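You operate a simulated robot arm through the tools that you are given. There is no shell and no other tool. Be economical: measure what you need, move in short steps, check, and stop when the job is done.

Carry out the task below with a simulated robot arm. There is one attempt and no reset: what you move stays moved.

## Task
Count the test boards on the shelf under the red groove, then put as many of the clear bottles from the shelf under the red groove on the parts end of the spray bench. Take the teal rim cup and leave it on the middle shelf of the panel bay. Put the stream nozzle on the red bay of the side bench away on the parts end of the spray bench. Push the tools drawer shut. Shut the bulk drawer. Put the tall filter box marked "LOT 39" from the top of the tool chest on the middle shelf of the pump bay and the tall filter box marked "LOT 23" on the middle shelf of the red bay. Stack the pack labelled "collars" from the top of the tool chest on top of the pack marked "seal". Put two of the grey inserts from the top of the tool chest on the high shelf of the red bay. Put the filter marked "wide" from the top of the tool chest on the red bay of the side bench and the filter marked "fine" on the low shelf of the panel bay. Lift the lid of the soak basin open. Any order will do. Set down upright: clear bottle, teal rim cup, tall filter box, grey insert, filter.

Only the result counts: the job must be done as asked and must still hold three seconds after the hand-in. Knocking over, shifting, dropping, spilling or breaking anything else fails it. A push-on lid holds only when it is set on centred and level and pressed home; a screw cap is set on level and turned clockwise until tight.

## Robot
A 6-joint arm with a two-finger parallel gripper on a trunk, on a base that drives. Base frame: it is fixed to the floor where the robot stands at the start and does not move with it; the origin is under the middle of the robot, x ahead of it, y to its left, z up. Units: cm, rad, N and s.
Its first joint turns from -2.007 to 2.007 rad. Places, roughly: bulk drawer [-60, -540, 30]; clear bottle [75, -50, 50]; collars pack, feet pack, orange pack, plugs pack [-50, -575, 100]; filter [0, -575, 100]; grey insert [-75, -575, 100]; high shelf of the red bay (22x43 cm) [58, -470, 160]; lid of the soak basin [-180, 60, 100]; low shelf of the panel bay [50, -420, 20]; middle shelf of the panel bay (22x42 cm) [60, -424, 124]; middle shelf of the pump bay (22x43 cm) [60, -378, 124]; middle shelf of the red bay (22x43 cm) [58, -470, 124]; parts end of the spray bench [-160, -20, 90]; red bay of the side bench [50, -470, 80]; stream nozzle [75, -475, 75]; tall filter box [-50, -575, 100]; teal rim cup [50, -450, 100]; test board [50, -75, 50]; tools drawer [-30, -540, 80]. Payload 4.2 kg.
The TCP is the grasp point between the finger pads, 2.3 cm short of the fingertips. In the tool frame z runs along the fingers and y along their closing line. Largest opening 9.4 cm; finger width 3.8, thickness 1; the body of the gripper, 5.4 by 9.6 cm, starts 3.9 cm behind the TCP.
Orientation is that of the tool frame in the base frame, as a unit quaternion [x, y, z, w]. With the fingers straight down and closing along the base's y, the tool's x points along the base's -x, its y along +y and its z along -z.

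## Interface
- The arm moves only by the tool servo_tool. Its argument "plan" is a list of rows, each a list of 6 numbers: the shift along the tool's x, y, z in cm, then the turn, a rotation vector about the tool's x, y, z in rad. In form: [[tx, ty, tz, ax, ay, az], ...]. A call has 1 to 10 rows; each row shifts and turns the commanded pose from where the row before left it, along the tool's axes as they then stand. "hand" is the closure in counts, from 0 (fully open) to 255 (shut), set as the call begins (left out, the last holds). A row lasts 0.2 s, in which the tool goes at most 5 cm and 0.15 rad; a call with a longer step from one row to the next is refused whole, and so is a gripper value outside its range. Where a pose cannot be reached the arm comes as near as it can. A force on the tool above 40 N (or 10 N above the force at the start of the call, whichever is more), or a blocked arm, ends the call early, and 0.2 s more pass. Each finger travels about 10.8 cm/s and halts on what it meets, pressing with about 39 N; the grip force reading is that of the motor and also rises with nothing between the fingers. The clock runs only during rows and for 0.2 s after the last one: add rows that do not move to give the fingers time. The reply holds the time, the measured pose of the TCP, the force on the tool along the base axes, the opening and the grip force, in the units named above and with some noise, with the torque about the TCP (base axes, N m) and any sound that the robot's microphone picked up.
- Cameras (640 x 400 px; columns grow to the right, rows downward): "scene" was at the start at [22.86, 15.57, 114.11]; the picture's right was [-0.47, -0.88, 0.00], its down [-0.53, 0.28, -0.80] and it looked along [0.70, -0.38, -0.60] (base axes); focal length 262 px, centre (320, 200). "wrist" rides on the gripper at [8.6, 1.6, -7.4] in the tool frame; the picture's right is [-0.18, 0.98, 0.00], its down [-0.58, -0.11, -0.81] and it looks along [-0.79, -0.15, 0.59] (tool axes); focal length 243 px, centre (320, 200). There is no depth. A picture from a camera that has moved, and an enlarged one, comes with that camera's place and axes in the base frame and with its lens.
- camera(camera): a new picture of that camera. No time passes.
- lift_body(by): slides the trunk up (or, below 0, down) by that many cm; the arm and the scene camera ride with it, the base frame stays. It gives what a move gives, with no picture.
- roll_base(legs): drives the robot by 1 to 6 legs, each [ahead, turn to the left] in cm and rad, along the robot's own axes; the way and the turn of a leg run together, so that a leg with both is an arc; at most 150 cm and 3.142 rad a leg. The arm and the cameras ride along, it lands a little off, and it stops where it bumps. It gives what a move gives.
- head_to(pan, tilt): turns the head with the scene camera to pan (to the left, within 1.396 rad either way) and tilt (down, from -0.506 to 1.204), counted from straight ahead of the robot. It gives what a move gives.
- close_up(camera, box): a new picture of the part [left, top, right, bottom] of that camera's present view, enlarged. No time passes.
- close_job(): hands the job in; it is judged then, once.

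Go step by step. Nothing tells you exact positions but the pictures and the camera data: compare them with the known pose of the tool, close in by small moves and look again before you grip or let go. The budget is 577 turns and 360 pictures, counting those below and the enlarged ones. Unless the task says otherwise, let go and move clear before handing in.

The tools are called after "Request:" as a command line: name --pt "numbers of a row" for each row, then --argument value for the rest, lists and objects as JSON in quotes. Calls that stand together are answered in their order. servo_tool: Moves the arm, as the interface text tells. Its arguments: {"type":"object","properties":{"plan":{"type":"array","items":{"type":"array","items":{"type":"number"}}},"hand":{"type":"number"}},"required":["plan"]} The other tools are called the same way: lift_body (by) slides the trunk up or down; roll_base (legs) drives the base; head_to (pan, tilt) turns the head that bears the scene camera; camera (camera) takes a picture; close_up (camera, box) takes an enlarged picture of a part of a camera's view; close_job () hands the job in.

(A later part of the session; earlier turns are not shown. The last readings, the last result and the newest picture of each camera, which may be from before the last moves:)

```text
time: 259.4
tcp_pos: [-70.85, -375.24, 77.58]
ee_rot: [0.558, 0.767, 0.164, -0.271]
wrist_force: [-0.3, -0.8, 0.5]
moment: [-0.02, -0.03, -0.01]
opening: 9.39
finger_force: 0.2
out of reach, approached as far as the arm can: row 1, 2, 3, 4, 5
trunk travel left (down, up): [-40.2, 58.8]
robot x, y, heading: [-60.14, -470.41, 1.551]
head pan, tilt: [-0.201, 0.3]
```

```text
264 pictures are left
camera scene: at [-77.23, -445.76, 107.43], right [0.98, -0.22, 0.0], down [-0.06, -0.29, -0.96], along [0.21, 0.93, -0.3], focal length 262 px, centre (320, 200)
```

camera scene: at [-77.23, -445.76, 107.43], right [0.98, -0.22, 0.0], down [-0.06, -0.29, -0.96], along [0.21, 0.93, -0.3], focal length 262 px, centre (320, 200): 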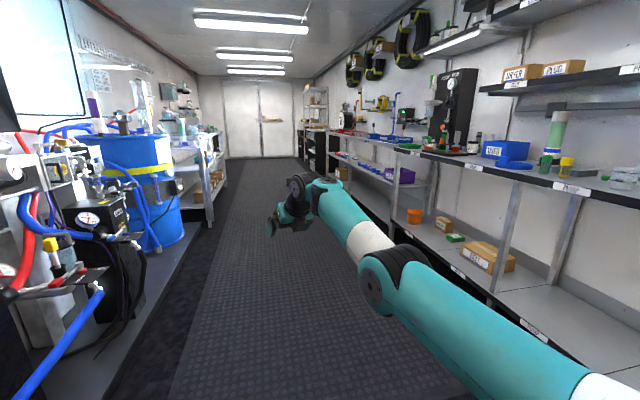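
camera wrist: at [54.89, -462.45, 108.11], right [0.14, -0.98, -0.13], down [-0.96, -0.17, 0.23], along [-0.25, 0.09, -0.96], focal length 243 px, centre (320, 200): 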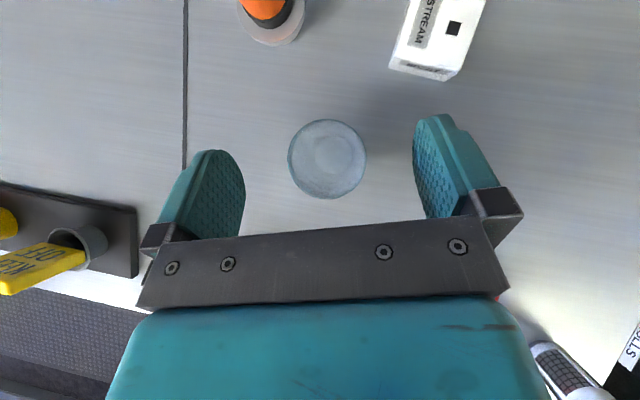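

Request:
servo_tool --pt "-4 0 0 0 0 0" --pt "-4 0 0 0 0 0" --pt "-4 0 0 0 0 0" --pt "-4 0 0 0 0 0" --pt "-4 0 0 0 0 0" --pt "-4 0 -1 0 0 0" --pt "-4 0 -1 0 0 0"

Request:
camera --camera "scene"

```text
time: 261.0
tcp_pos: [-68.14, -373.94, 67.42]
ee_rot: [0.563, 0.764, 0.151, -0.276]
wrist_force: [1.1, 1.0, 0.0]
moment: [0.01, 0.01, -0.03]
opening: 9.39
finger_force: 0.4
out of reach, approached as far as the arm can: row 1, 2, 3, 4, 5, 6, 7
trunk travel left (down, up): [-40.2, 58.8]
robot x, y, heading: [-60.03, -470.45, 1.551]
head pan, tilt: [-0.201, 0.3]
```

```text
263 pictures are left
camera scene: at [-77.23, -445.76, 107.43], right [0.98, -0.22, 0.0], down [-0.06, -0.29, -0.96], along [0.21, 0.93, -0.3], focal length 262 px, centre (320, 200)
```

scene: 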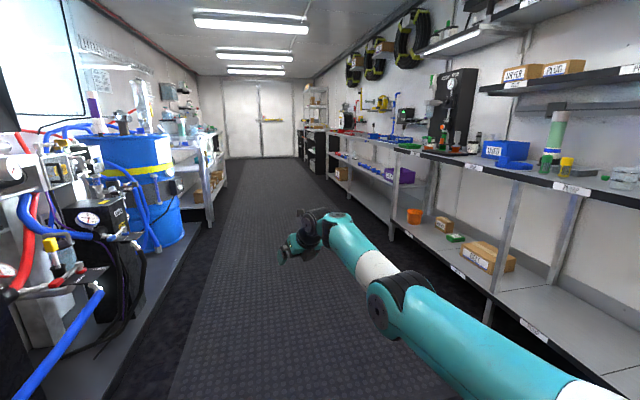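

Request:
servo_tool --pt "0 0 -2 0 0 0.15" --pt "0 0 -2 0 0 0.15" --pt "0 0 -2 0 0 0.15" --pt "0 0 -2 0 0 0.15" --pt "0 0 -2 0 0 0.15" --pt "0 0 0 0 0 0.15" --pt "0 0 0 0 0 0.15" --pt "0 0 0 0 0 0.15" --pt "0 0 0 0 0 0.15" --pt "0 0 0 0 0 0.15"

Request:
servo_tool --pt "0 0 0 0 0 0.15" --pt "0 0 0 0 0 0.15" --pt "0 0 0 0 0 0.15" --pt "0 0 0 0 0 0.15" --pt "0 0 0 0 0 0.15" --pt "0 0 0 0 0 0.15" --pt "0 0 0 0 0 0.15" --pt "0 0 0 0 0 0.15" --pt "0 0 0 0 0 0.15" --pt "0 0 0 0 0 0.15"

Request:
camera --camera "scene"

```text
time: 263.2
tcp_pos: [-66.7, -374.33, 76.29]
ee_rot: [0.932, 0.177, -0.069, -0.307]
wrist_force: [-0.1, 0.0, -0.1]
moment: [-0.03, 0.01, 0.0]
opening: 9.4
finger_force: 0.0
out of reach, approached as far as the arm can: row 1, 2, 3, 4, 5
trunk travel left (down, up): [-40.2, 58.8]
robot x, y, heading: [-60.3, -470.75, 1.549]
head pan, tilt: [-0.201, 0.3]
```

```text
time: 265.4
tcp_pos: [-66.56, -374.28, 76.19]
ee_rot: [0.803, -0.506, -0.261, -0.178]
wrist_force: [-0.6, -0.5, -0.7]
moment: [-0.02, -0.01, -0.02]
opening: 9.42
finger_force: 0.1
trunk travel left (down, up): [-40.2, 58.8]
robot x, y, heading: [-60.24, -470.81, 1.544]
head pan, tilt: [-0.201, 0.3]
```

```text
262 pictures are left
camera scene: at [-77.23, -445.75, 107.43], right [0.98, -0.22, 0.0], down [-0.06, -0.29, -0.96], along [0.21, 0.93, -0.3], focal length 262 px, centre (320, 200)
```

scene: 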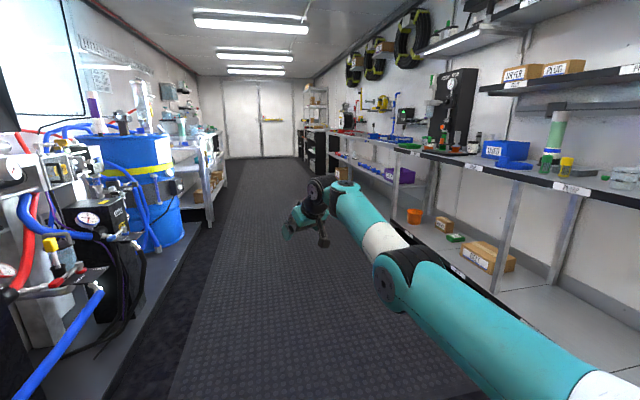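

Request:
servo_tool --pt "3.66 1.33 0.35 0 0 0" --pt "3.66 1.33 0.35 0 0 0" --pt "3.66 1.33 0.35 0 0 0" --pt "3.66 1.33 0.35 0 0 0" --pt "3.66 1.33 0.35 0 0 0"

Request:
camera --camera "scene"

```text
time: 266.6
tcp_pos: [-69.58, -373.94, 64.52]
ee_rot: [0.803, -0.505, -0.261, -0.179]
wrist_force: [0.1, 0.2, -0.1]
moment: [-0.02, 0.0, 0.01]
opening: 9.37
finger_force: 0.2
out of reach, approached as far as the arm can: row 1, 2, 3, 4, 5
trunk travel left (down, up): [-40.2, 58.8]
robot x, y, heading: [-59.91, -470.66, 1.551]
head pan, tilt: [-0.201, 0.3]
```

```text
261 pictures are left
camera scene: at [-77.23, -445.76, 107.44], right [0.98, -0.22, 0.0], down [-0.06, -0.29, -0.96], along [0.21, 0.93, -0.3], focal length 262 px, centre (320, 200)
```

scene: 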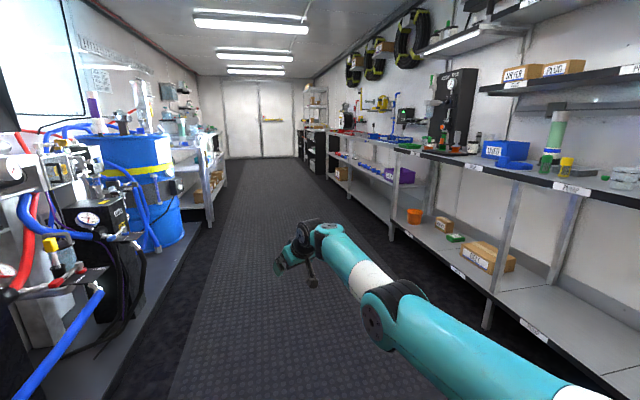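

Request:
servo_tool --pt "1.5 1.28 -3.0 0 0 0" --pt "1.5 1.28 -3.0 0 0 0" --pt "1.5 1.28 -3.0 0 0 0" --pt "1.5 1.28 -3.0 0 0 0" --pt "1.5 1.28 -3.0 0 0 0" --pt "1.5 1.28 -3.0 0 0 0"

Request:
camera --camera "scene"

```text
time: 268.0
tcp_pos: [-73.14, -375.43, 73.73]
ee_rot: [0.804, -0.504, -0.261, -0.179]
wrist_force: [0.6, -0.7, -0.5]
moment: [-0.03, 0.02, -0.04]
opening: 9.43
finger_force: 0.1
out of reach, approached as far as the arm can: row 1, 2, 3, 4, 5, 6
trunk travel left (down, up): [-40.2, 58.8]
robot x, y, heading: [-60.04, -470.56, 1.548]
head pan, tilt: [-0.201, 0.3]
```

```text
260 pictures are left
camera scene: at [-77.23, -445.74, 107.42], right [0.98, -0.22, 0.0], down [-0.06, -0.29, -0.96], along [0.21, 0.93, -0.3], focal length 262 px, centre (320, 200)
```

scene: 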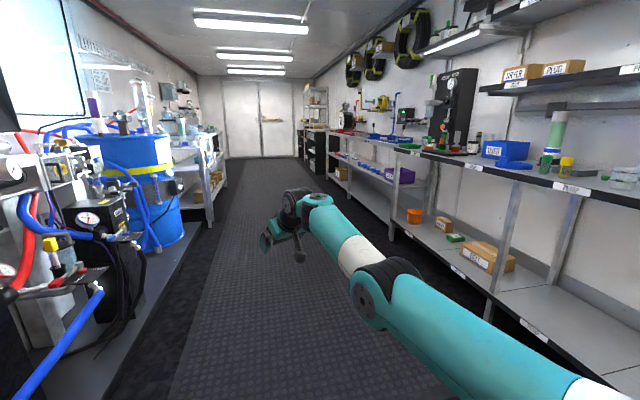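

Request:
servo_tool --pt "0 0 -2 0 -0.15 0" --pt "0 0 -2 0 -0.15 0" --pt "0 0 -2 0 -0.15 0" --pt "0 0 -2 0 -0.15 0" --pt "0 0 -4 0 0 0" --pt "0 0 -4 0 0 0" --pt "0 0 -4 0 0 0" --pt "0 0 -4 0 0 0"

Request:
camera --camera "scene"

```text
time: 269.8
tcp_pos: [-68.11, -379.17, 85.8]
ee_rot: [0.69, -0.429, -0.487, -0.321]
wrist_force: [-0.1, -0.1, -3.7]
moment: [0.19, 0.08, -0.01]
opening: 9.39
finger_force: 0.1
out of reach, approached as far as the arm can: row 1, 2, 3, 4, 5, 6
trunk travel left (down, up): [-40.2, 58.8]
robot x, y, heading: [-60.0, -470.52, 1.551]
head pan, tilt: [-0.201, 0.3]
```

```text
259 pictures are left
camera scene: at [-77.24, -445.66, 107.36], right [0.98, -0.22, 0.0], down [-0.06, -0.29, -0.95], along [0.21, 0.93, -0.3], focal length 262 px, centre (320, 200)
```

scene: 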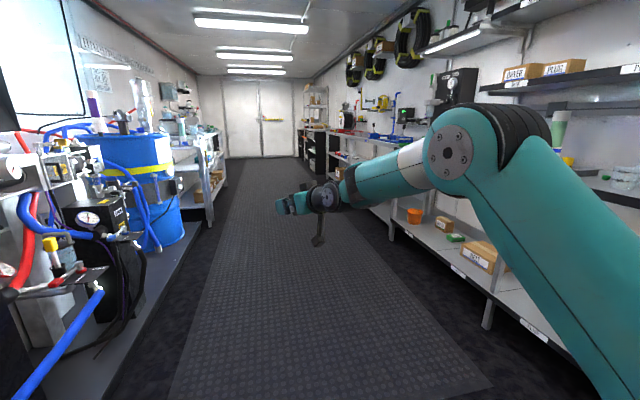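

The arm is elbow-up again. I'll retract it and roll back to camera-on-top.

Request:
servo_tool --pt "0 0 -4 0 0 -0.14" --pt "0 0 -4 0 0 -0.14" --pt "0 0 -4 0 0 -0.14" --pt "0 0 -4 0 0 -0.14" --pt "0 0 -4 0 0 -0.14" --pt "0 0 -4 0 0 -0.14" --pt "0 0 0 0 0 -0.15" --pt "0 0 0 0 0 -0.15" --pt "0 0 0 0 0 -0.15" --pt "0 0 0 0 0 -0.15"

Request:
servo_tool --pt "0 0 0 0 0 -0.15" --pt "0 0 0 0 0 -0.15" --pt "0 0 0 0 0 -0.15" --pt "0 0 0 0 0 -0.15" --pt "0 0 0 0 0 -0.15" --pt "0 0 0 0 0 -0.15" --pt "0 0 0 0 0 -0.15" --pt "0 0 0 0 0 -0.15" --pt "0 0 0 0 0 -0.15" --pt "0 0 0 0 0 -0.15"

Request:
camera --camera "scene"

```text
time: 272.0
tcp_pos: [-58.53, -400.06, 93.4]
ee_rot: [0.802, 0.133, -0.154, -0.562]
wrist_force: [-0.4, 0.1, 0.2]
moment: [0.0, 0.0, 0.0]
opening: 9.39
finger_force: 0.1
trunk travel left (down, up): [-40.2, 58.8]
robot x, y, heading: [-59.96, -470.95, 1.552]
head pan, tilt: [-0.201, 0.3]
```

```text
time: 274.2
tcp_pos: [-66.29, -400.92, 96.12]
ee_rot: [0.512, 0.633, 0.269, -0.515]
wrist_force: [0.1, 0.1, 0.3]
moment: [0.02, 0.01, 0.0]
opening: 9.42
finger_force: 0.0
out of reach, approached as far as the arm can: row 9, 10
trunk travel left (down, up): [-40.2, 58.8]
robot x, y, heading: [-60.04, -470.77, 1.555]
head pan, tilt: [-0.201, 0.3]
```

```text
258 pictures are left
camera scene: at [-77.21, -445.74, 107.43], right [0.98, -0.22, 0.0], down [-0.07, -0.29, -0.96], along [0.21, 0.93, -0.3], focal length 262 px, centre (320, 200)
```

scene: 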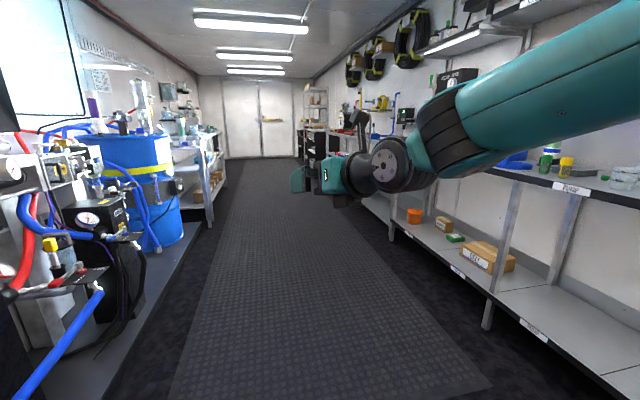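

Request:
servo_tool --pt "0 0 0 -0.13 0.026 0.046" --pt "0 0 0 -0.13 0.026 0.046" --pt "0 0 0 -0.13 0.026 0.046" --pt "0 0 0 0 0 -0.1" --pt "0 0 0 0 0 -0.1" --pt "0 0 0 0 -0.15 0" --pt "0 0 0 0 -0.15 0" --pt "0 0 0 0 -0.12 0"

```text
time: 276.0
tcp_pos: [-66.26, -400.8, 96.07]
ee_rot: [0.638, 0.655, 0.289, -0.282]
wrist_force: [0.9, 0.2, 0.4]
moment: [0.01, -0.01, 0.0]
opening: 9.39
finger_force: 0.1
trunk travel left (down, up): [-40.2, 58.8]
robot x, y, heading: [-60.1, -470.68, 1.547]
head pan, tilt: [-0.201, 0.3]
```

Hand pose is good (pitch 42°). I'll steepen the pitch a bit, add some yaw, and reposition so the hand comes in clear of the yellow block.

Request:
servo_tool --pt "0 0 0 0 -0.1 0" --pt "0 0 0 0 -0.1 0" --pt "0 0 0 0.09 0 -0.11"

Request:
roll_base --legs '[[-15, 0], [0, -1.4]]'

Request:
roll_base --legs '[[26, 0]]'

Request:
head_to --pan -0.2 --tilt 0.4

Request:
camera --camera "scene"

Request:
camera --camera "wrist"

```text
time: 276.8
tcp_pos: [-67.57, -401.74, 94.97]
ee_rot: [0.622, 0.719, 0.198, -0.239]
wrist_force: [0.1, -0.3, -0.2]
moment: [-0.03, -0.01, 0.0]
opening: 9.39
finger_force: 0.1
out of reach, approached as far as the arm can: row 3
trunk travel left (down, up): [-40.2, 58.8]
robot x, y, heading: [-59.89, -470.38, 1.553]
head pan, tilt: [-0.201, 0.3]
```

```text
time: 281.7
tcp_pos: [7.05, -469.2, 95.04]
ee_rot: [0.942, 0.128, 0.306, -0.049]
wrist_force: [-0.6, -0.8, -0.4]
moment: [0.0, 0.03, -0.01]
opening: 9.4
finger_force: 0.2
trunk travel left (down, up): [-40.2, 58.8]
robot x, y, heading: [-60.2, -485.4, 0.103]
head pan, tilt: [-0.201, 0.3]
```

```text
time: 283.6
tcp_pos: [32.46, -465.79, 95.21]
ee_rot: [0.941, 0.133, 0.306, -0.051]
wrist_force: [0.6, 0.1, -0.7]
moment: [0.03, 0.0, 0.01]
opening: 9.39
finger_force: 0.1
trunk travel left (down, up): [-40.2, 58.8]
robot x, y, heading: [-34.83, -482.58, 0.117]
head pan, tilt: [-0.201, 0.3]
```

```text
time: 284.2
tcp_pos: [32.56, -465.89, 95.01]
ee_rot: [0.942, 0.132, 0.306, -0.05]
wrist_force: [0.3, 0.5, 0.5]
moment: [0.0, -0.02, -0.02]
opening: 9.4
finger_force: 0.0
trunk travel left (down, up): [-40.2, 58.8]
robot x, y, heading: [-34.33, -482.21, 0.118]
head pan, tilt: [-0.201, 0.4]
```

```text
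257 pictures are left
camera scene: at [-12.62, -461.97, 106.51], right [-0.08, -1.0, 0.0], down [-0.39, 0.03, -0.92], along [0.92, -0.08, -0.39], focal length 262 px, centre (320, 200)
```

scene: 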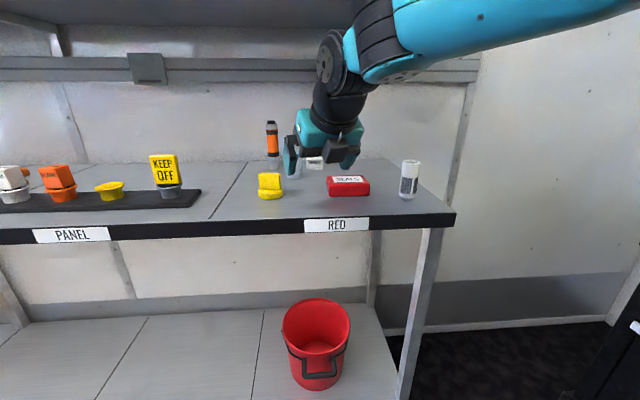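

```text
256 pictures are left
camera wrist: at [35.6, -466.68, 106.14], right [0.13, -0.98, -0.12], down [-0.94, -0.17, 0.31], along [-0.33, 0.07, -0.94], focal length 243 px, centre (320, 200)
```

wrist: 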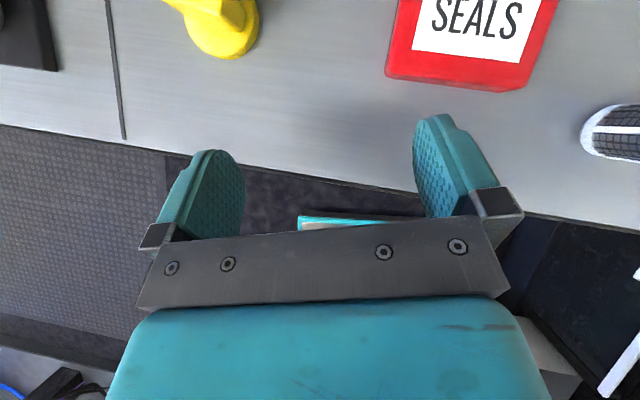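

Request:
lift_body --by 2.5

Request:
roll_base --legs '[[15, 0]]'

Request:
camera --camera "wrist"

Request:
camera --camera "scene"

```text
time: 284.9
tcp_pos: [32.8, -465.77, 97.46]
ee_rot: [0.942, 0.133, 0.305, -0.05]
wrist_force: [-0.1, 0.0, 0.1]
moment: [0.01, 0.0, 0.01]
opening: 9.41
finger_force: 0.0
trunk travel left (down, up): [-42.7, 56.3]
robot x, y, heading: [-34.69, -482.67, 0.119]
head pan, tilt: [-0.201, 0.4]
```

```text
time: 286.3
tcp_pos: [47.52, -464.15, 97.59]
ee_rot: [0.942, 0.131, 0.306, -0.049]
wrist_force: [0.1, 1.0, -0.4]
moment: [-0.02, -0.01, -0.03]
opening: 9.41
finger_force: 0.1
trunk travel left (down, up): [-42.7, 56.3]
robot x, y, heading: [-19.66, -480.78, 0.115]
head pan, tilt: [-0.201, 0.4]
```

```text
255 pictures are left
camera wrist: at [50.61, -465.02, 108.64], right [0.13, -0.98, -0.12], down [-0.94, -0.16, 0.31], along [-0.33, 0.07, -0.94], focal length 243 px, centre (320, 200)
```

wrist: 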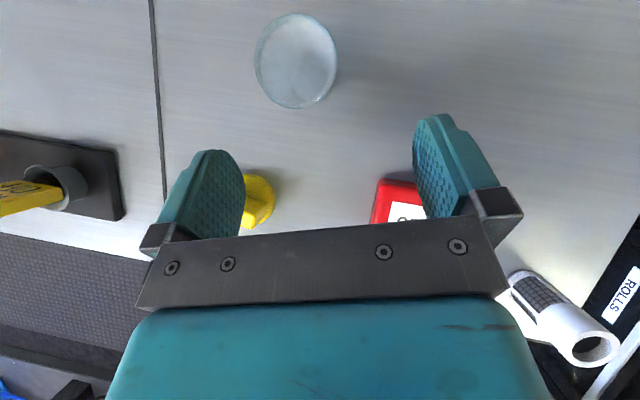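

```text
254 pictures are left
camera scene: at [2.39, -460.26, 109.0], right [-0.09, -1.0, 0.0], down [-0.39, 0.03, -0.92], along [0.92, -0.08, -0.39], focal length 262 px, centre (320, 200)
```

scene: 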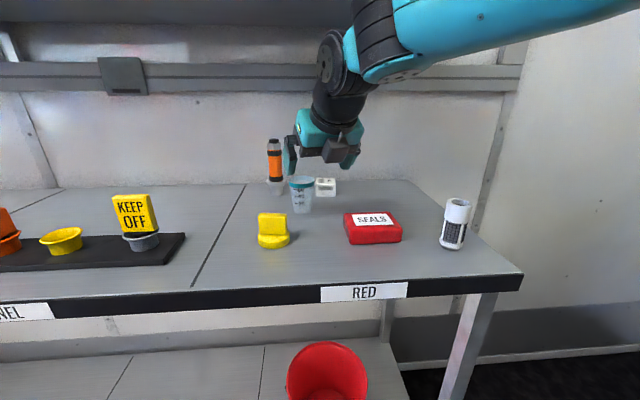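

Request:
servo_tool --pt "2.62 -0.63 1.93 0 0 0" --pt "2.62 -0.63 1.93 0 0 0"

Request:
lift_body --by -4

Request:
camera --camera "wrist"

Request:
close_up --camera "scene" --box '[220, 90, 460, 270]'

```text
time: 286.9
tcp_pos: [53.0, -460.82, 97.18]
ee_rot: [0.942, 0.127, 0.305, -0.056]
wrist_force: [-0.3, -0.2, 0.1]
moment: [0.01, 0.0, -0.01]
opening: 9.41
finger_force: 0.0
out of reach, approached as far as the arm can: row 2
trunk travel left (down, up): [-42.7, 56.3]
robot x, y, heading: [-19.89, -480.83, 0.115]
head pan, tilt: [-0.201, 0.4]
```

```text
time: 287.7
tcp_pos: [52.93, -460.83, 93.08]
ee_rot: [0.942, 0.128, 0.305, -0.056]
wrist_force: [-0.2, -0.1, -0.3]
moment: [-0.02, -0.03, -0.01]
opening: 9.39
finger_force: 0.1
trunk travel left (down, up): [-38.7, 60.3]
robot x, y, heading: [-19.75, -480.25, 0.114]
head pan, tilt: [-0.201, 0.4]
```

```text
253 pictures are left
camera wrist: at [55.99, -461.88, 104.16], right [0.13, -0.98, -0.14], down [-0.94, -0.16, 0.31], along [-0.33, 0.09, -0.94], focal length 243 px, centre (320, 200)
```

wrist: 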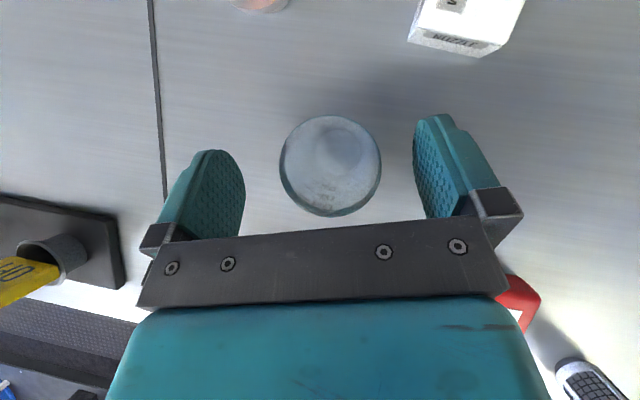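

```text
2.22 times, centred on (340, 180) of scene
camera zoom: at [2.39, -460.25, 105.0], right [-0.09, -1.0, 0.0], down [-0.39, 0.03, -0.92], along [0.92, -0.08, -0.39], focal length 583 px, centre (276, 244)
```

zoom: 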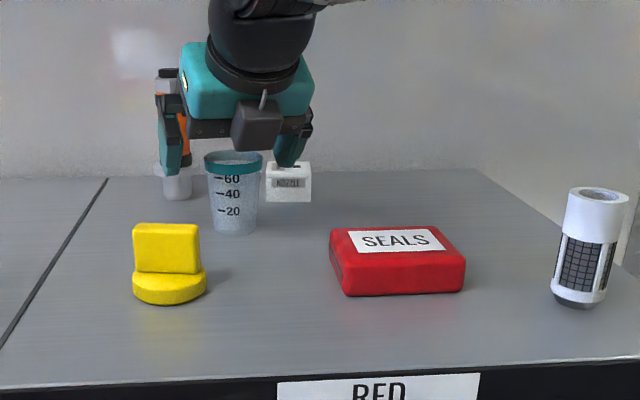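

Request:
lift_body --by -3.2

Request:
servo_tool --pt "0 0 0 0 0 0" --pt "0 0 0 0 0 0" --pt "0 0 0 0 0 0" --pt "0 0 0 0 0 0" --hand 255

Request:
close_up --camera "scene" --box '[220, 90, 460, 270]'

Request:
camera --camera "wrist"

```text
time: 288.5
tcp_pos: [52.93, -460.82, 89.83]
ee_rot: [0.942, 0.127, 0.306, -0.056]
wrist_force: [-0.2, 0.2, -1.1]
moment: [0.05, 0.01, -0.02]
opening: 9.39
finger_force: 0.0
trunk travel left (down, up): [-35.5, 63.5]
robot x, y, heading: [-19.65, -480.7, 0.115]
head pan, tilt: [-0.201, 0.4]
```

```text
time: 289.5
tcp_pos: [52.95, -460.76, 89.88]
ee_rot: [0.942, 0.128, 0.305, -0.056]
wrist_force: [0.7, -0.2, 0.7]
moment: [-0.01, 0.0, 0.02]
opening: 5.02
finger_force: 39.2
trunk travel left (down, up): [-35.5, 63.5]
robot x, y, heading: [-19.68, -480.8, 0.12]
head pan, tilt: [-0.201, 0.4]
```

```text
2.22 times, centred on (340, 180) of scene
camera zoom: at [2.39, -460.26, 101.81], right [-0.09, -1.0, 0.0], down [-0.39, 0.03, -0.92], along [0.92, -0.08, -0.39], focal length 583 px, centre (276, 244)
```

zoom: 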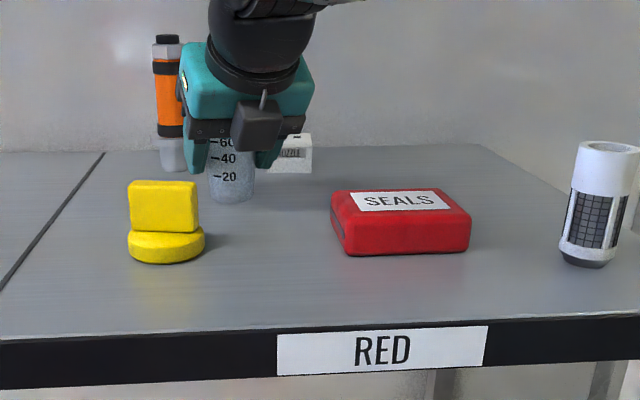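

```text
250 pictures are left
camera wrist: at [55.98, -461.89, 100.97], right [0.13, -0.98, -0.14], down [-0.94, -0.16, 0.31], along [-0.33, 0.09, -0.94], focal length 243 px, centre (320, 200)
```

wrist: 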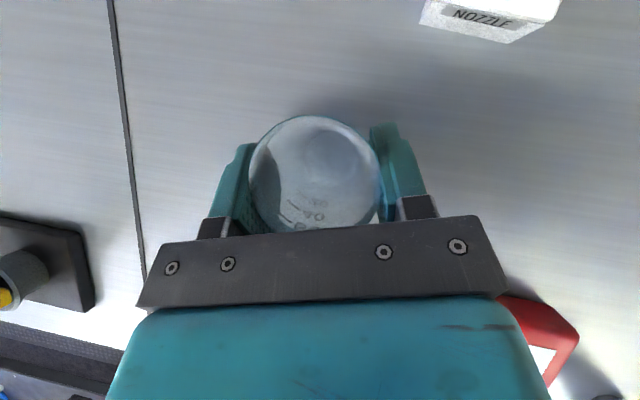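

The cup is gripped. I'll lift it, back out and go around to the panel bay's middle shelf.

Request:
lift_body --by 6

Request:
roll_base --legs '[[-27, 0]]'

Request:
lift_body --by 38

Request:
roll_base --legs '[[0, 1.453], [48.5, 0], [0, -1.571]]'

Request:
head_to --pan 0 --tilt 0.1

Request:
camera --camera "scene"

```text
time: 290.5
tcp_pos: [52.89, -460.9, 95.9]
ee_rot: [0.942, 0.129, 0.305, -0.057]
wrist_force: [-0.4, 0.7, 0.3]
moment: [0.0, 0.02, -0.02]
opening: 5.08
finger_force: 39.1
trunk travel left (down, up): [-41.5, 57.5]
robot x, y, heading: [-19.62, -480.92, 0.118]
head pan, tilt: [-0.201, 0.4]
```

```text
time: 292.4
tcp_pos: [25.94, -463.63, 95.71]
ee_rot: [0.942, 0.13, 0.305, -0.057]
wrist_force: [-1.2, 0.4, 1.2]
moment: [0.04, 0.0, 0.04]
opening: 5.07
finger_force: 38.7
trunk travel left (down, up): [-41.5, 57.5]
robot x, y, heading: [-46.55, -484.3, 0.119]
head pan, tilt: [-0.201, 0.4]
```

```text
time: 296.1
tcp_pos: [26.08, -463.6, 133.95]
ee_rot: [0.942, 0.131, 0.304, -0.057]
wrist_force: [0.4, 0.0, 0.2]
moment: [-0.02, 0.01, -0.01]
opening: 5.06
finger_force: 38.9
trunk travel left (down, up): [-79.5, 19.5]
robot x, y, heading: [-46.6, -483.87, 0.118]
head pan, tilt: [-0.201, 0.4]
```

```text
time: 306.4
tcp_pos: [29.63, -426.21, 133.98]
ee_rot: [0.949, 0.051, 0.308, -0.032]
wrist_force: [-0.1, -0.3, -0.2]
moment: [-0.02, 0.0, 0.01]
opening: 5.06
finger_force: 39.4
trunk travel left (down, up): [-79.5, 19.5]
robot x, y, heading: [-45.27, -434.32, -0.048]
head pan, tilt: [-0.201, 0.4]
```

```text
time: 307.2
tcp_pos: [29.72, -426.23, 133.91]
ee_rot: [0.949, 0.05, 0.309, -0.031]
wrist_force: [-0.1, -0.1, -0.6]
moment: [0.03, 0.02, 0.03]
opening: 5.06
finger_force: 39.1
trunk travel left (down, up): [-79.5, 19.5]
robot x, y, heading: [-44.98, -434.48, -0.045]
head pan, tilt: [0.0, 0.099]
```

```text
249 pictures are left
camera scene: at [-19.96, -415.72, 148.59], right [-0.05, -1.0, 0.0], down [-0.1, 0.0, -0.99], along [0.99, -0.05, -0.1], focal length 262 px, centre (320, 200)
```

scene: 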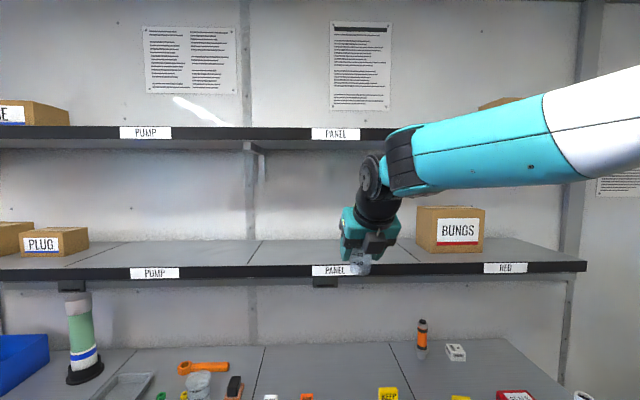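

The shelf surfaces are at z≈124.5 and 160. I'll lower 3.4 cm and drive in over the panel bay's middle shelf.

Request:
lift_body --by -3.2

Request:
roll_base --legs '[[18, 0]]'

Request:
head_to --pan -0.3 --tilt 0.1

Request:
camera --camera "scene"

Request:
camera --camera "wrist"

```text
time: 307.9
tcp_pos: [29.7, -426.24, 130.57]
ee_rot: [0.949, 0.051, 0.309, -0.031]
wrist_force: [0.0, 0.2, -0.5]
moment: [-0.03, 0.0, -0.03]
opening: 5.03
finger_force: 38.7
trunk travel left (down, up): [-76.3, 22.7]
robot x, y, heading: [-45.36, -434.27, -0.05]
head pan, tilt: [0.0, 0.099]
```

```text
time: 309.5
tcp_pos: [47.87, -426.82, 130.67]
ee_rot: [0.949, 0.053, 0.309, -0.033]
wrist_force: [-0.1, -0.3, -0.1]
moment: [0.02, -0.01, -0.02]
opening: 5.06
finger_force: 39.1
trunk travel left (down, up): [-76.3, 22.7]
robot x, y, heading: [-26.93, -435.14, -0.048]
head pan, tilt: [0.0, 0.099]
```

```text
time: 310.3
tcp_pos: [47.74, -426.82, 130.72]
ee_rot: [0.949, 0.052, 0.309, -0.031]
wrist_force: [-0.8, -1.0, -0.4]
moment: [-0.03, -0.01, -0.04]
opening: 5.05
finger_force: 38.3
trunk travel left (down, up): [-76.3, 22.7]
robot x, y, heading: [-26.94, -435.01, -0.044]
head pan, tilt: [-0.3, 0.099]
```

```text
248 pictures are left
camera scene: at [-2.39, -419.15, 145.4], right [-0.34, -0.94, 0.0], down [-0.09, 0.03, -0.99], along [0.94, -0.33, -0.1], focal length 262 px, centre (320, 200)
```

scene: 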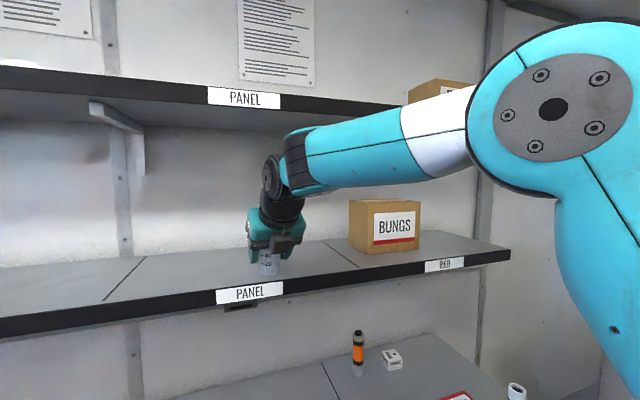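

```text
247 pictures are left
camera wrist: at [50.62, -428.38, 141.75], right [-0.03, -0.99, -0.14], down [-0.95, -0.01, 0.31], along [-0.31, 0.14, -0.94], focal length 243 px, centre (320, 200)
```

wrist: 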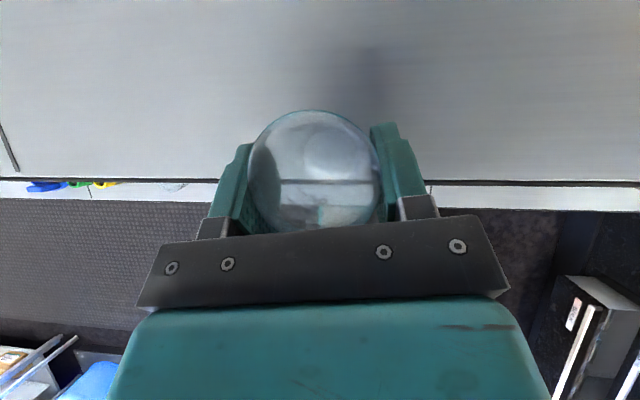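

Request:
roll_base --legs '[[8, 0]]'

Request:
lift_body --by -1.3

Request:
camera --camera "scene"

```text
time: 311.3
tcp_pos: [55.62, -427.47, 130.63]
ee_rot: [0.949, 0.051, 0.309, -0.032]
wrist_force: [-0.8, 0.2, 0.4]
moment: [0.02, 0.03, -0.03]
opening: 5.06
finger_force: 38.8
trunk travel left (down, up): [-76.3, 22.7]
robot x, y, heading: [-19.19, -435.37, -0.046]
head pan, tilt: [-0.3, 0.099]
```

```text
time: 311.9
tcp_pos: [55.7, -427.41, 129.78]
ee_rot: [0.947, 0.051, 0.314, -0.033]
wrist_force: [2.1, 0.5, 25.5]
moment: [0.11, -0.02, 0.0]
opening: 5.05
finger_force: 38.6
trunk travel left (down, up): [-75.0, 24.0]
robot x, y, heading: [-19.26, -435.63, -0.05]
head pan, tilt: [-0.3, 0.099]
```

```text
246 pictures are left
camera scene: at [5.46, -419.6, 144.16], right [-0.34, -0.94, 0.0], down [-0.09, 0.03, -1.0], along [0.94, -0.34, -0.1], focal length 262 px, centre (320, 200)
```

scene: 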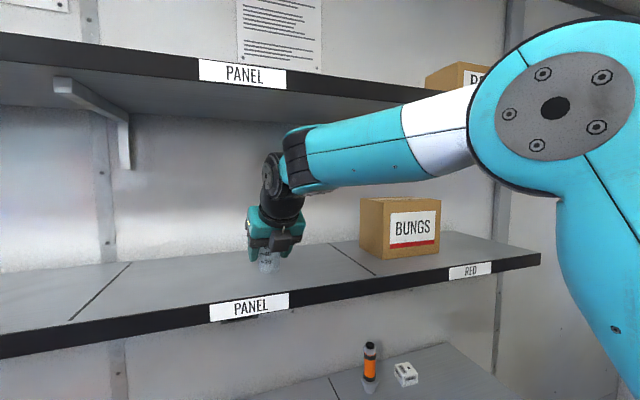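

It's in contact with the shelf (25 N). I'll ease 0.4 cm, open partway and back out.

Request:
lift_body --by 0.4

Request:
servo_tool --pt "0 0 0 0 0 0" --pt "0 0 0 0 0 0" --pt "0 0 0 0 0 0" --hand 40

Request:
camera --camera "wrist"

```text
time: 312.4
tcp_pos: [55.62, -427.44, 129.81]
ee_rot: [0.949, 0.051, 0.309, -0.031]
wrist_force: [4.8, -0.3, 18.8]
moment: [0.19, -0.26, -0.07]
opening: 5.05
finger_force: 39.4
trunk travel left (down, up): [-75.4, 23.6]
robot x, y, heading: [-19.23, -435.48, -0.046]
head pan, tilt: [-0.3, 0.099]
```

```text
time: 313.2
tcp_pos: [55.75, -427.43, 129.76]
ee_rot: [0.949, 0.051, 0.309, -0.031]
wrist_force: [0.4, 0.3, 0.0]
moment: [0.02, 0.0, 0.02]
opening: 7.91
finger_force: 0.0
trunk travel left (down, up): [-75.4, 23.6]
robot x, y, heading: [-18.95, -435.42, -0.043]
head pan, tilt: [-0.3, 0.099]
```

```text
245 pictures are left
camera wrist: at [58.54, -428.95, 140.81], right [-0.03, -0.99, -0.14], down [-0.95, -0.01, 0.31], along [-0.31, 0.14, -0.94], focal length 243 px, centre (320, 200)
```

wrist: 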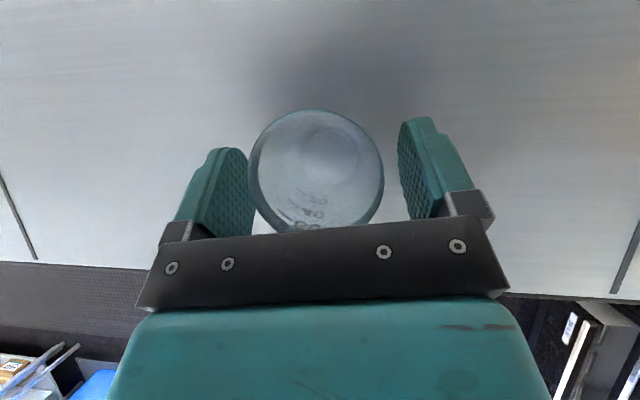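

Request:
servo_tool --pt "0 0 0 0 0 0" --pt "0 0 0 0 0 0" --hand 0

Request:
roll_base --legs '[[-28, 0]]'

Request:
camera --camera "scene"

```text
time: 313.9
tcp_pos: [55.76, -427.41, 129.83]
ee_rot: [0.949, 0.05, 0.309, -0.03]
wrist_force: [0.3, 0.5, 1.0]
moment: [0.01, 0.0, -0.01]
opening: 9.4
finger_force: 0.0
trunk travel left (down, up): [-75.4, 23.6]
robot x, y, heading: [-18.9, -435.4, -0.047]
head pan, tilt: [-0.3, 0.099]
```

```text
time: 315.8
tcp_pos: [27.44, -426.32, 129.98]
ee_rot: [0.949, 0.049, 0.309, -0.03]
wrist_force: [-0.1, 0.4, 0.4]
moment: [0.0, -0.03, 0.02]
opening: 9.39
finger_force: 0.1
trunk travel left (down, up): [-75.4, 23.6]
robot x, y, heading: [-47.3, -434.02, -0.052]
head pan, tilt: [-0.3, 0.099]
```

```text
244 pictures are left
camera scene: at [-22.75, -418.31, 144.5], right [-0.34, -0.94, 0.0], down [-0.09, 0.03, -0.99], along [0.93, -0.34, -0.1], focal length 262 px, centre (320, 200)
```

scene: 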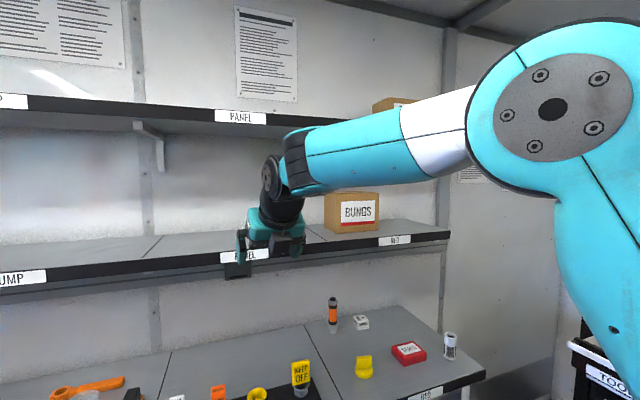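

The cup is placed. Now the tool chest: I'll turn to face it.

Request:
roll_base --legs '[[0, -1.52]]'

Request:
head_to --pan 0 --tilt 0.5

Request:
camera --camera "scene"

```text
time: 319.9
tcp_pos: [-35.56, -508.47, 129.76]
ee_rot: [0.724, -0.615, 0.246, 0.189]
wrist_force: [0.2, 1.5, 0.8]
moment: [0.0, 0.0, 0.01]
opening: 9.41
finger_force: 0.0
trunk travel left (down, up): [-75.4, 23.6]
robot x, y, heading: [-47.33, -433.9, -1.566]
head pan, tilt: [-0.3, 0.099]
```

```text
time: 320.8
tcp_pos: [-35.46, -508.51, 129.81]
ee_rot: [0.724, -0.616, 0.245, 0.189]
wrist_force: [0.0, -0.2, 1.1]
moment: [0.03, 0.0, 0.02]
opening: 9.41
finger_force: 0.1
trunk travel left (down, up): [-75.4, 23.6]
robot x, y, heading: [-47.32, -434.19, -1.56]
head pan, tilt: [0.0, 0.499]
```

```text
243 pictures are left
camera scene: at [-27.86, -458.0, 140.8], right [-1.0, -0.01, 0.0], down [0.0, 0.48, -0.88], along [0.01, -0.88, -0.48], focal length 262 px, centre (320, 200)
```

scene: 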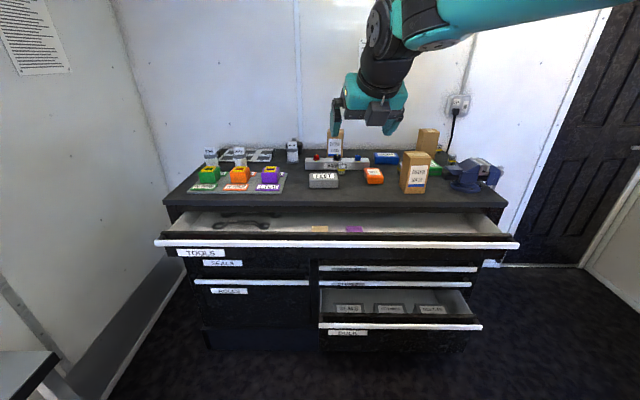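

Request:
close_up --camera "scene" --box '[180, 120, 520, 333]'

Request:
close_up --camera "scene" --box '[180, 120, 340, 220]'

Request:
close_up --camera "scene" --box '[300, 110, 500, 235]'

```text
1.88 times, centred on (350, 226) of scene
camera zoom: at [-27.86, -458.0, 140.8], right [-1.0, -0.01, 0.0], down [0.0, 0.48, -0.88], along [0.01, -0.88, -0.48], focal length 492 px, centre (264, 150)
```

zoom: 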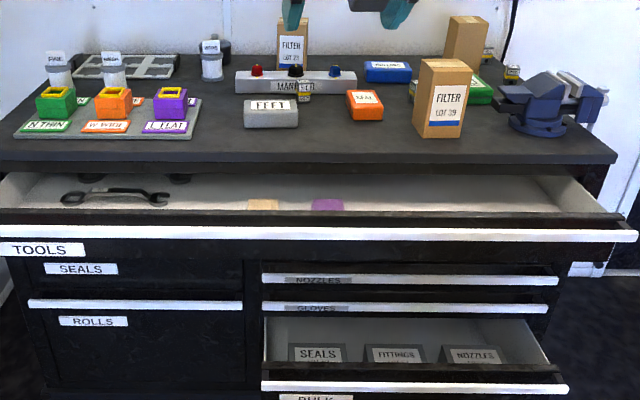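

```text
4.00 times, centred on (260, 170) of scene
camera zoom: at [-27.86, -458.0, 140.8], right [-1.0, -0.01, 0.0], down [0.0, 0.48, -0.88], along [0.01, -0.88, -0.48], focal length 1049 px, centre (560, 320)
```

zoom: 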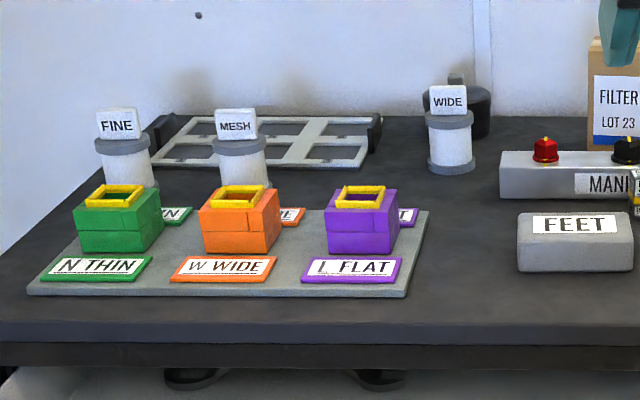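

```text
3.20 times, centred on (400, 172) of scene
camera zoom: at [-27.86, -458.0, 140.8], right [-1.0, -0.01, 0.0], down [0.0, 0.48, -0.88], along [0.01, -0.88, -0.48], focal length 839 px, centre (64, 288)
```

zoom: 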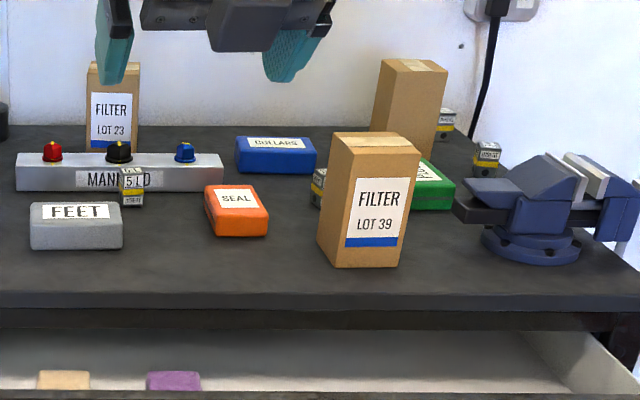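

Tools drawer front is at about y=-530 (15 cm out), handle z≈84.6; the bulk drawer is likewise out, handle z≈40, centre x≈-61. I'll push the tools drawer first with closed fingers.

Request:
lift_body --by -40

Request:
lift_body --by -6

Request:
servo_tool --pt "0 0 0 0 0 0" --pt "0 0 0 0 0 0" --pt "0 0 0 0 0 0" --pt "0 0 0 0 0 0" --hand 255

Request:
head_to --pan 0 --tilt 0.3

Request:
camera --camera "scene"

```text
time: 324.6
tcp_pos: [-35.43, -508.44, 89.83]
ee_rot: [0.724, -0.616, 0.246, 0.19]
wrist_force: [-0.6, -0.2, -0.6]
moment: [0.03, 0.02, 0.04]
opening: 9.43
finger_force: 0.0
trunk travel left (down, up): [-35.4, 63.6]
robot x, y, heading: [-47.71, -434.19, -1.556]
head pan, tilt: [0.0, 0.499]
```

```text
time: 325.6
tcp_pos: [-35.42, -508.37, 83.8]
ee_rot: [0.725, -0.616, 0.245, 0.189]
wrist_force: [0.1, -0.1, -0.1]
moment: [-0.04, 0.02, -0.03]
opening: 9.4
finger_force: 0.1
trunk travel left (down, up): [-29.4, 69.6]
robot x, y, heading: [-47.39, -433.95, -1.565]
head pan, tilt: [0.0, 0.499]
```

```text
time: 326.6
tcp_pos: [-35.35, -508.51, 83.83]
ee_rot: [0.723, -0.617, 0.245, 0.19]
wrist_force: [0.4, 0.6, -0.1]
moment: [-0.03, 0.02, -0.02]
opening: 0.02
finger_force: 38.9
trunk travel left (down, up): [-29.4, 69.6]
robot x, y, heading: [-47.77, -433.79, -1.563]
head pan, tilt: [0.0, 0.499]
```

```text
time: 327.3
tcp_pos: [-35.36, -508.44, 83.82]
ee_rot: [0.724, -0.616, 0.246, 0.188]
wrist_force: [1.3, -0.2, -0.1]
moment: [0.01, 0.0, 0.01]
opening: 0.0
finger_force: 39.2
trunk travel left (down, up): [-29.4, 69.6]
robot x, y, heading: [-47.24, -433.66, -1.558]
head pan, tilt: [0.0, 0.3]
```

```text
239 pictures are left
camera scene: at [-27.85, -458.24, 96.62], right [-1.0, -0.01, 0.0], down [0.0, 0.3, -0.96], along [0.01, -0.95, -0.3], focal length 262 px, centre (320, 200)
```

scene: 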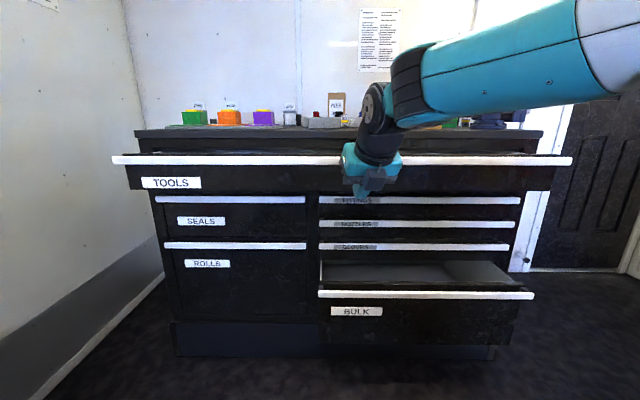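

The fingertip is level with the drawer front (z≈82). I'll drive forward to push.

Request:
roll_base --legs '[[19, 0], [8, 0]]'

Request:
camera --camera "scene"

```text
time: 329.6
tcp_pos: [-35.34, -535.63, 83.86]
ee_rot: [0.724, -0.616, 0.245, 0.19]
wrist_force: [0.0, 0.4, 0.3]
moment: [0.0, -0.01, -0.03]
opening: 0.01
finger_force: 38.8
trunk travel left (down, up): [-29.4, 69.6]
robot x, y, heading: [-47.36, -461.4, -1.561]
head pan, tilt: [0.0, 0.3]
```

```text
238 pictures are left
camera scene: at [-27.7, -485.38, 96.63], right [-1.0, -0.01, 0.0], down [0.0, 0.3, -0.96], along [0.01, -0.96, -0.3], focal length 262 px, centre (320, 200)
```

scene: 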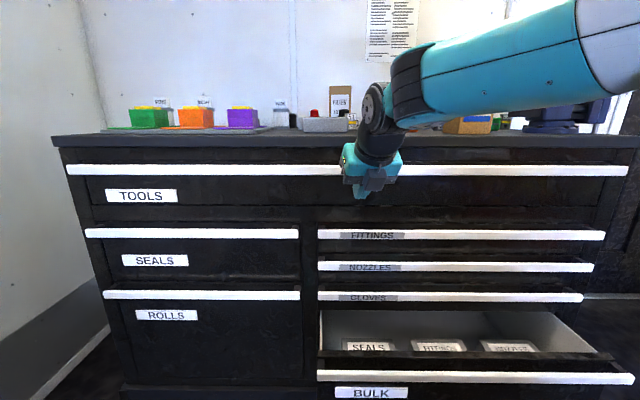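

Request:
roll_base --legs '[[8, 0]]'

Request:
close_up --camera "scene" --box '[40, 110, 640, 300]'

```text
time: 330.5
tcp_pos: [-35.31, -539.9, 83.51]
ee_rot: [0.726, -0.617, 0.239, 0.185]
wrist_force: [0.6, 0.6, -0.8]
moment: [0.03, 0.01, 0.0]
opening: 0.0
finger_force: 38.8
trunk travel left (down, up): [-29.4, 69.6]
robot x, y, heading: [-47.45, -465.95, -1.562]
head pan, tilt: [0.0, 0.3]
stopped in leg 1: the force on the tool passed its limit (the readings are from after the stop); the commanded pose is now the measured one
```

```text
1.07 times, centred on (340, 205) of scene
camera zoom: at [-27.67, -490.03, 96.64], right [-1.0, -0.01, 0.0], down [0.0, 0.3, -0.96], along [0.01, -0.96, -0.3], focal length 280 px, centre (299, 195)
```

zoom: 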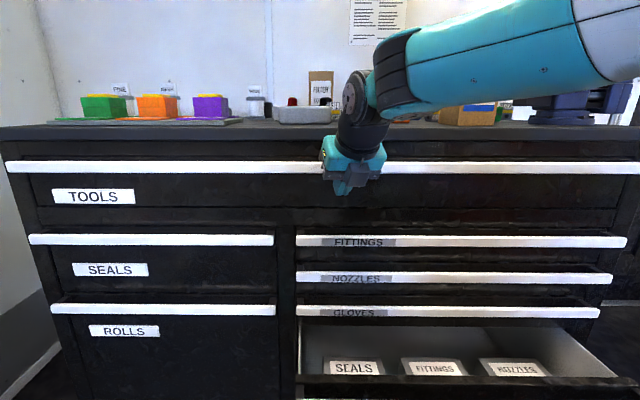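

The tools drawer is shut against its stop. Now I'll back off, shift right and go down to the bulk drawer front.

Request:
roll_base --legs '[[-30, 0]]'

Request:
servo_tool --pt "0 3 0 0 0 0" --pt "0 3 0 0 0 0" --pt "0 3 0 0 0 0"

Request:
lift_body --by -29

Request:
servo_tool --pt "-2.3 0 3.2 0 0 0" --pt "-2.3 0 3.2 0 0 0" --pt "-2.3 0 3.2 0 0 0" --pt "-2.3 0 3.2 0 0 0"

Request:
camera --camera "scene"

```text
time: 332.5
tcp_pos: [-35.08, -510.83, 83.55]
ee_rot: [0.729, -0.615, 0.239, 0.183]
wrist_force: [0.3, 0.0, 0.2]
moment: [-0.01, 0.01, 0.06]
opening: 0.0
finger_force: 38.5
trunk travel left (down, up): [-29.4, 69.6]
robot x, y, heading: [-47.66, -436.83, -1.555]
head pan, tilt: [0.0, 0.3]
```

```text
time: 333.3
tcp_pos: [-41.38, -511.13, 82.43]
ee_rot: [0.72, -0.624, 0.248, 0.175]
wrist_force: [-0.4, -0.6, 0.6]
moment: [0.01, 0.02, 0.03]
opening: 0.0
finger_force: 39.5
out of reach, approached as far as the arm can: row 1, 2, 3
trunk travel left (down, up): [-29.4, 69.6]
robot x, y, heading: [-47.31, -436.93, -1.555]
head pan, tilt: [0.0, 0.3]
```

```text
time: 336.2
tcp_pos: [-41.36, -511.1, 53.34]
ee_rot: [0.72, -0.624, 0.247, 0.175]
wrist_force: [0.2, -0.4, 0.4]
moment: [-0.03, -0.01, 0.02]
opening: 0.0
finger_force: 39.0
trunk travel left (down, up): [-0.4, 98.6]
robot x, y, heading: [-47.67, -436.69, -1.561]
head pan, tilt: [0.0, 0.3]
```

```text
time: 337.2
tcp_pos: [-40.4, -511.2, 37.4]
ee_rot: [0.72, -0.624, 0.247, 0.175]
wrist_force: [0.3, 0.4, 0.4]
moment: [-0.01, 0.03, 0.0]
opening: 0.0
finger_force: 38.8
trunk travel left (down, up): [-0.4, 98.6]
robot x, y, heading: [-47.87, -436.68, -1.56]
head pan, tilt: [0.0, 0.3]
```

```text
236 pictures are left
camera scene: at [-27.8, -460.87, 67.64], right [-1.0, -0.01, 0.0], down [0.0, 0.3, -0.96], along [0.01, -0.96, -0.3], focal length 262 px, centre (320, 200)
```

scene: 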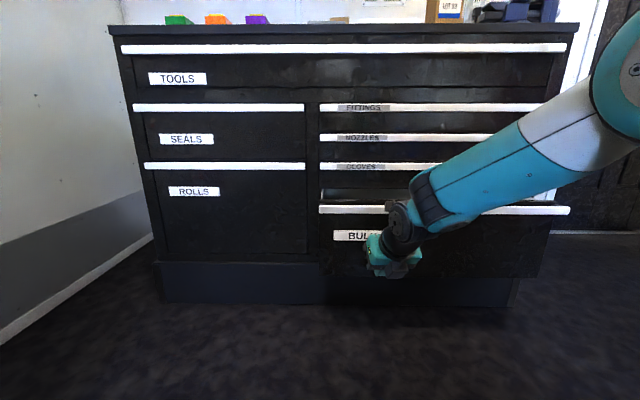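

Request:
roll_base --legs '[[0, -0.1], [22, 0]]'

Request:
roll_base --legs '[[16, 0]]'

Request:
camera --camera "scene"

```text
time: 339.4
tcp_pos: [-49.88, -532.87, 37.28]
ee_rot: [0.687, -0.661, 0.237, 0.187]
wrist_force: [0.3, -0.7, 0.2]
moment: [-0.03, 0.03, -0.01]
opening: 0.0
finger_force: 38.9
trunk travel left (down, up): [-0.4, 98.6]
robot x, y, heading: [-49.31, -458.38, -1.665]
head pan, tilt: [0.0, 0.3]
```

```text
time: 340.6
tcp_pos: [-50.7, -540.43, 37.4]
ee_rot: [0.688, -0.661, 0.236, 0.184]
wrist_force: [-1.8, 26.7, 8.9]
moment: [-3.91, -0.03, -0.53]
opening: 0.0
finger_force: 39.1
trunk travel left (down, up): [-0.4, 98.6]
robot x, y, heading: [-50.6, -466.35, -1.669]
head pan, tilt: [0.0, 0.3]
stopped in leg 1: the force on the tool passed its limit (the readings are from after the stop); the commanded pose is now the measured one
```

```text
235 pictures are left
camera scene: at [-33.15, -492.4, 67.64], right [-1.0, 0.09, 0.0], down [0.03, 0.29, -0.96], along [-0.09, -0.95, -0.3], focal length 262 px, centre (320, 200)
```

scene: 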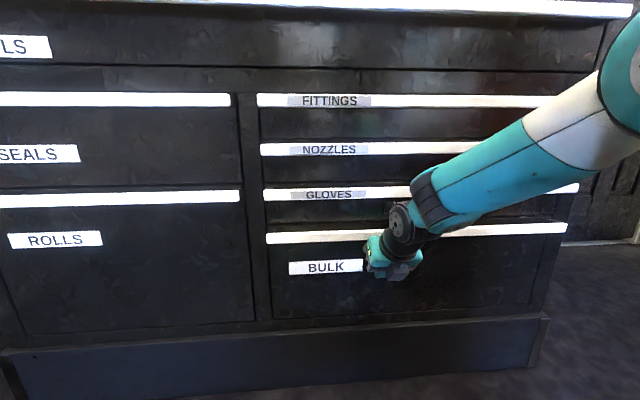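

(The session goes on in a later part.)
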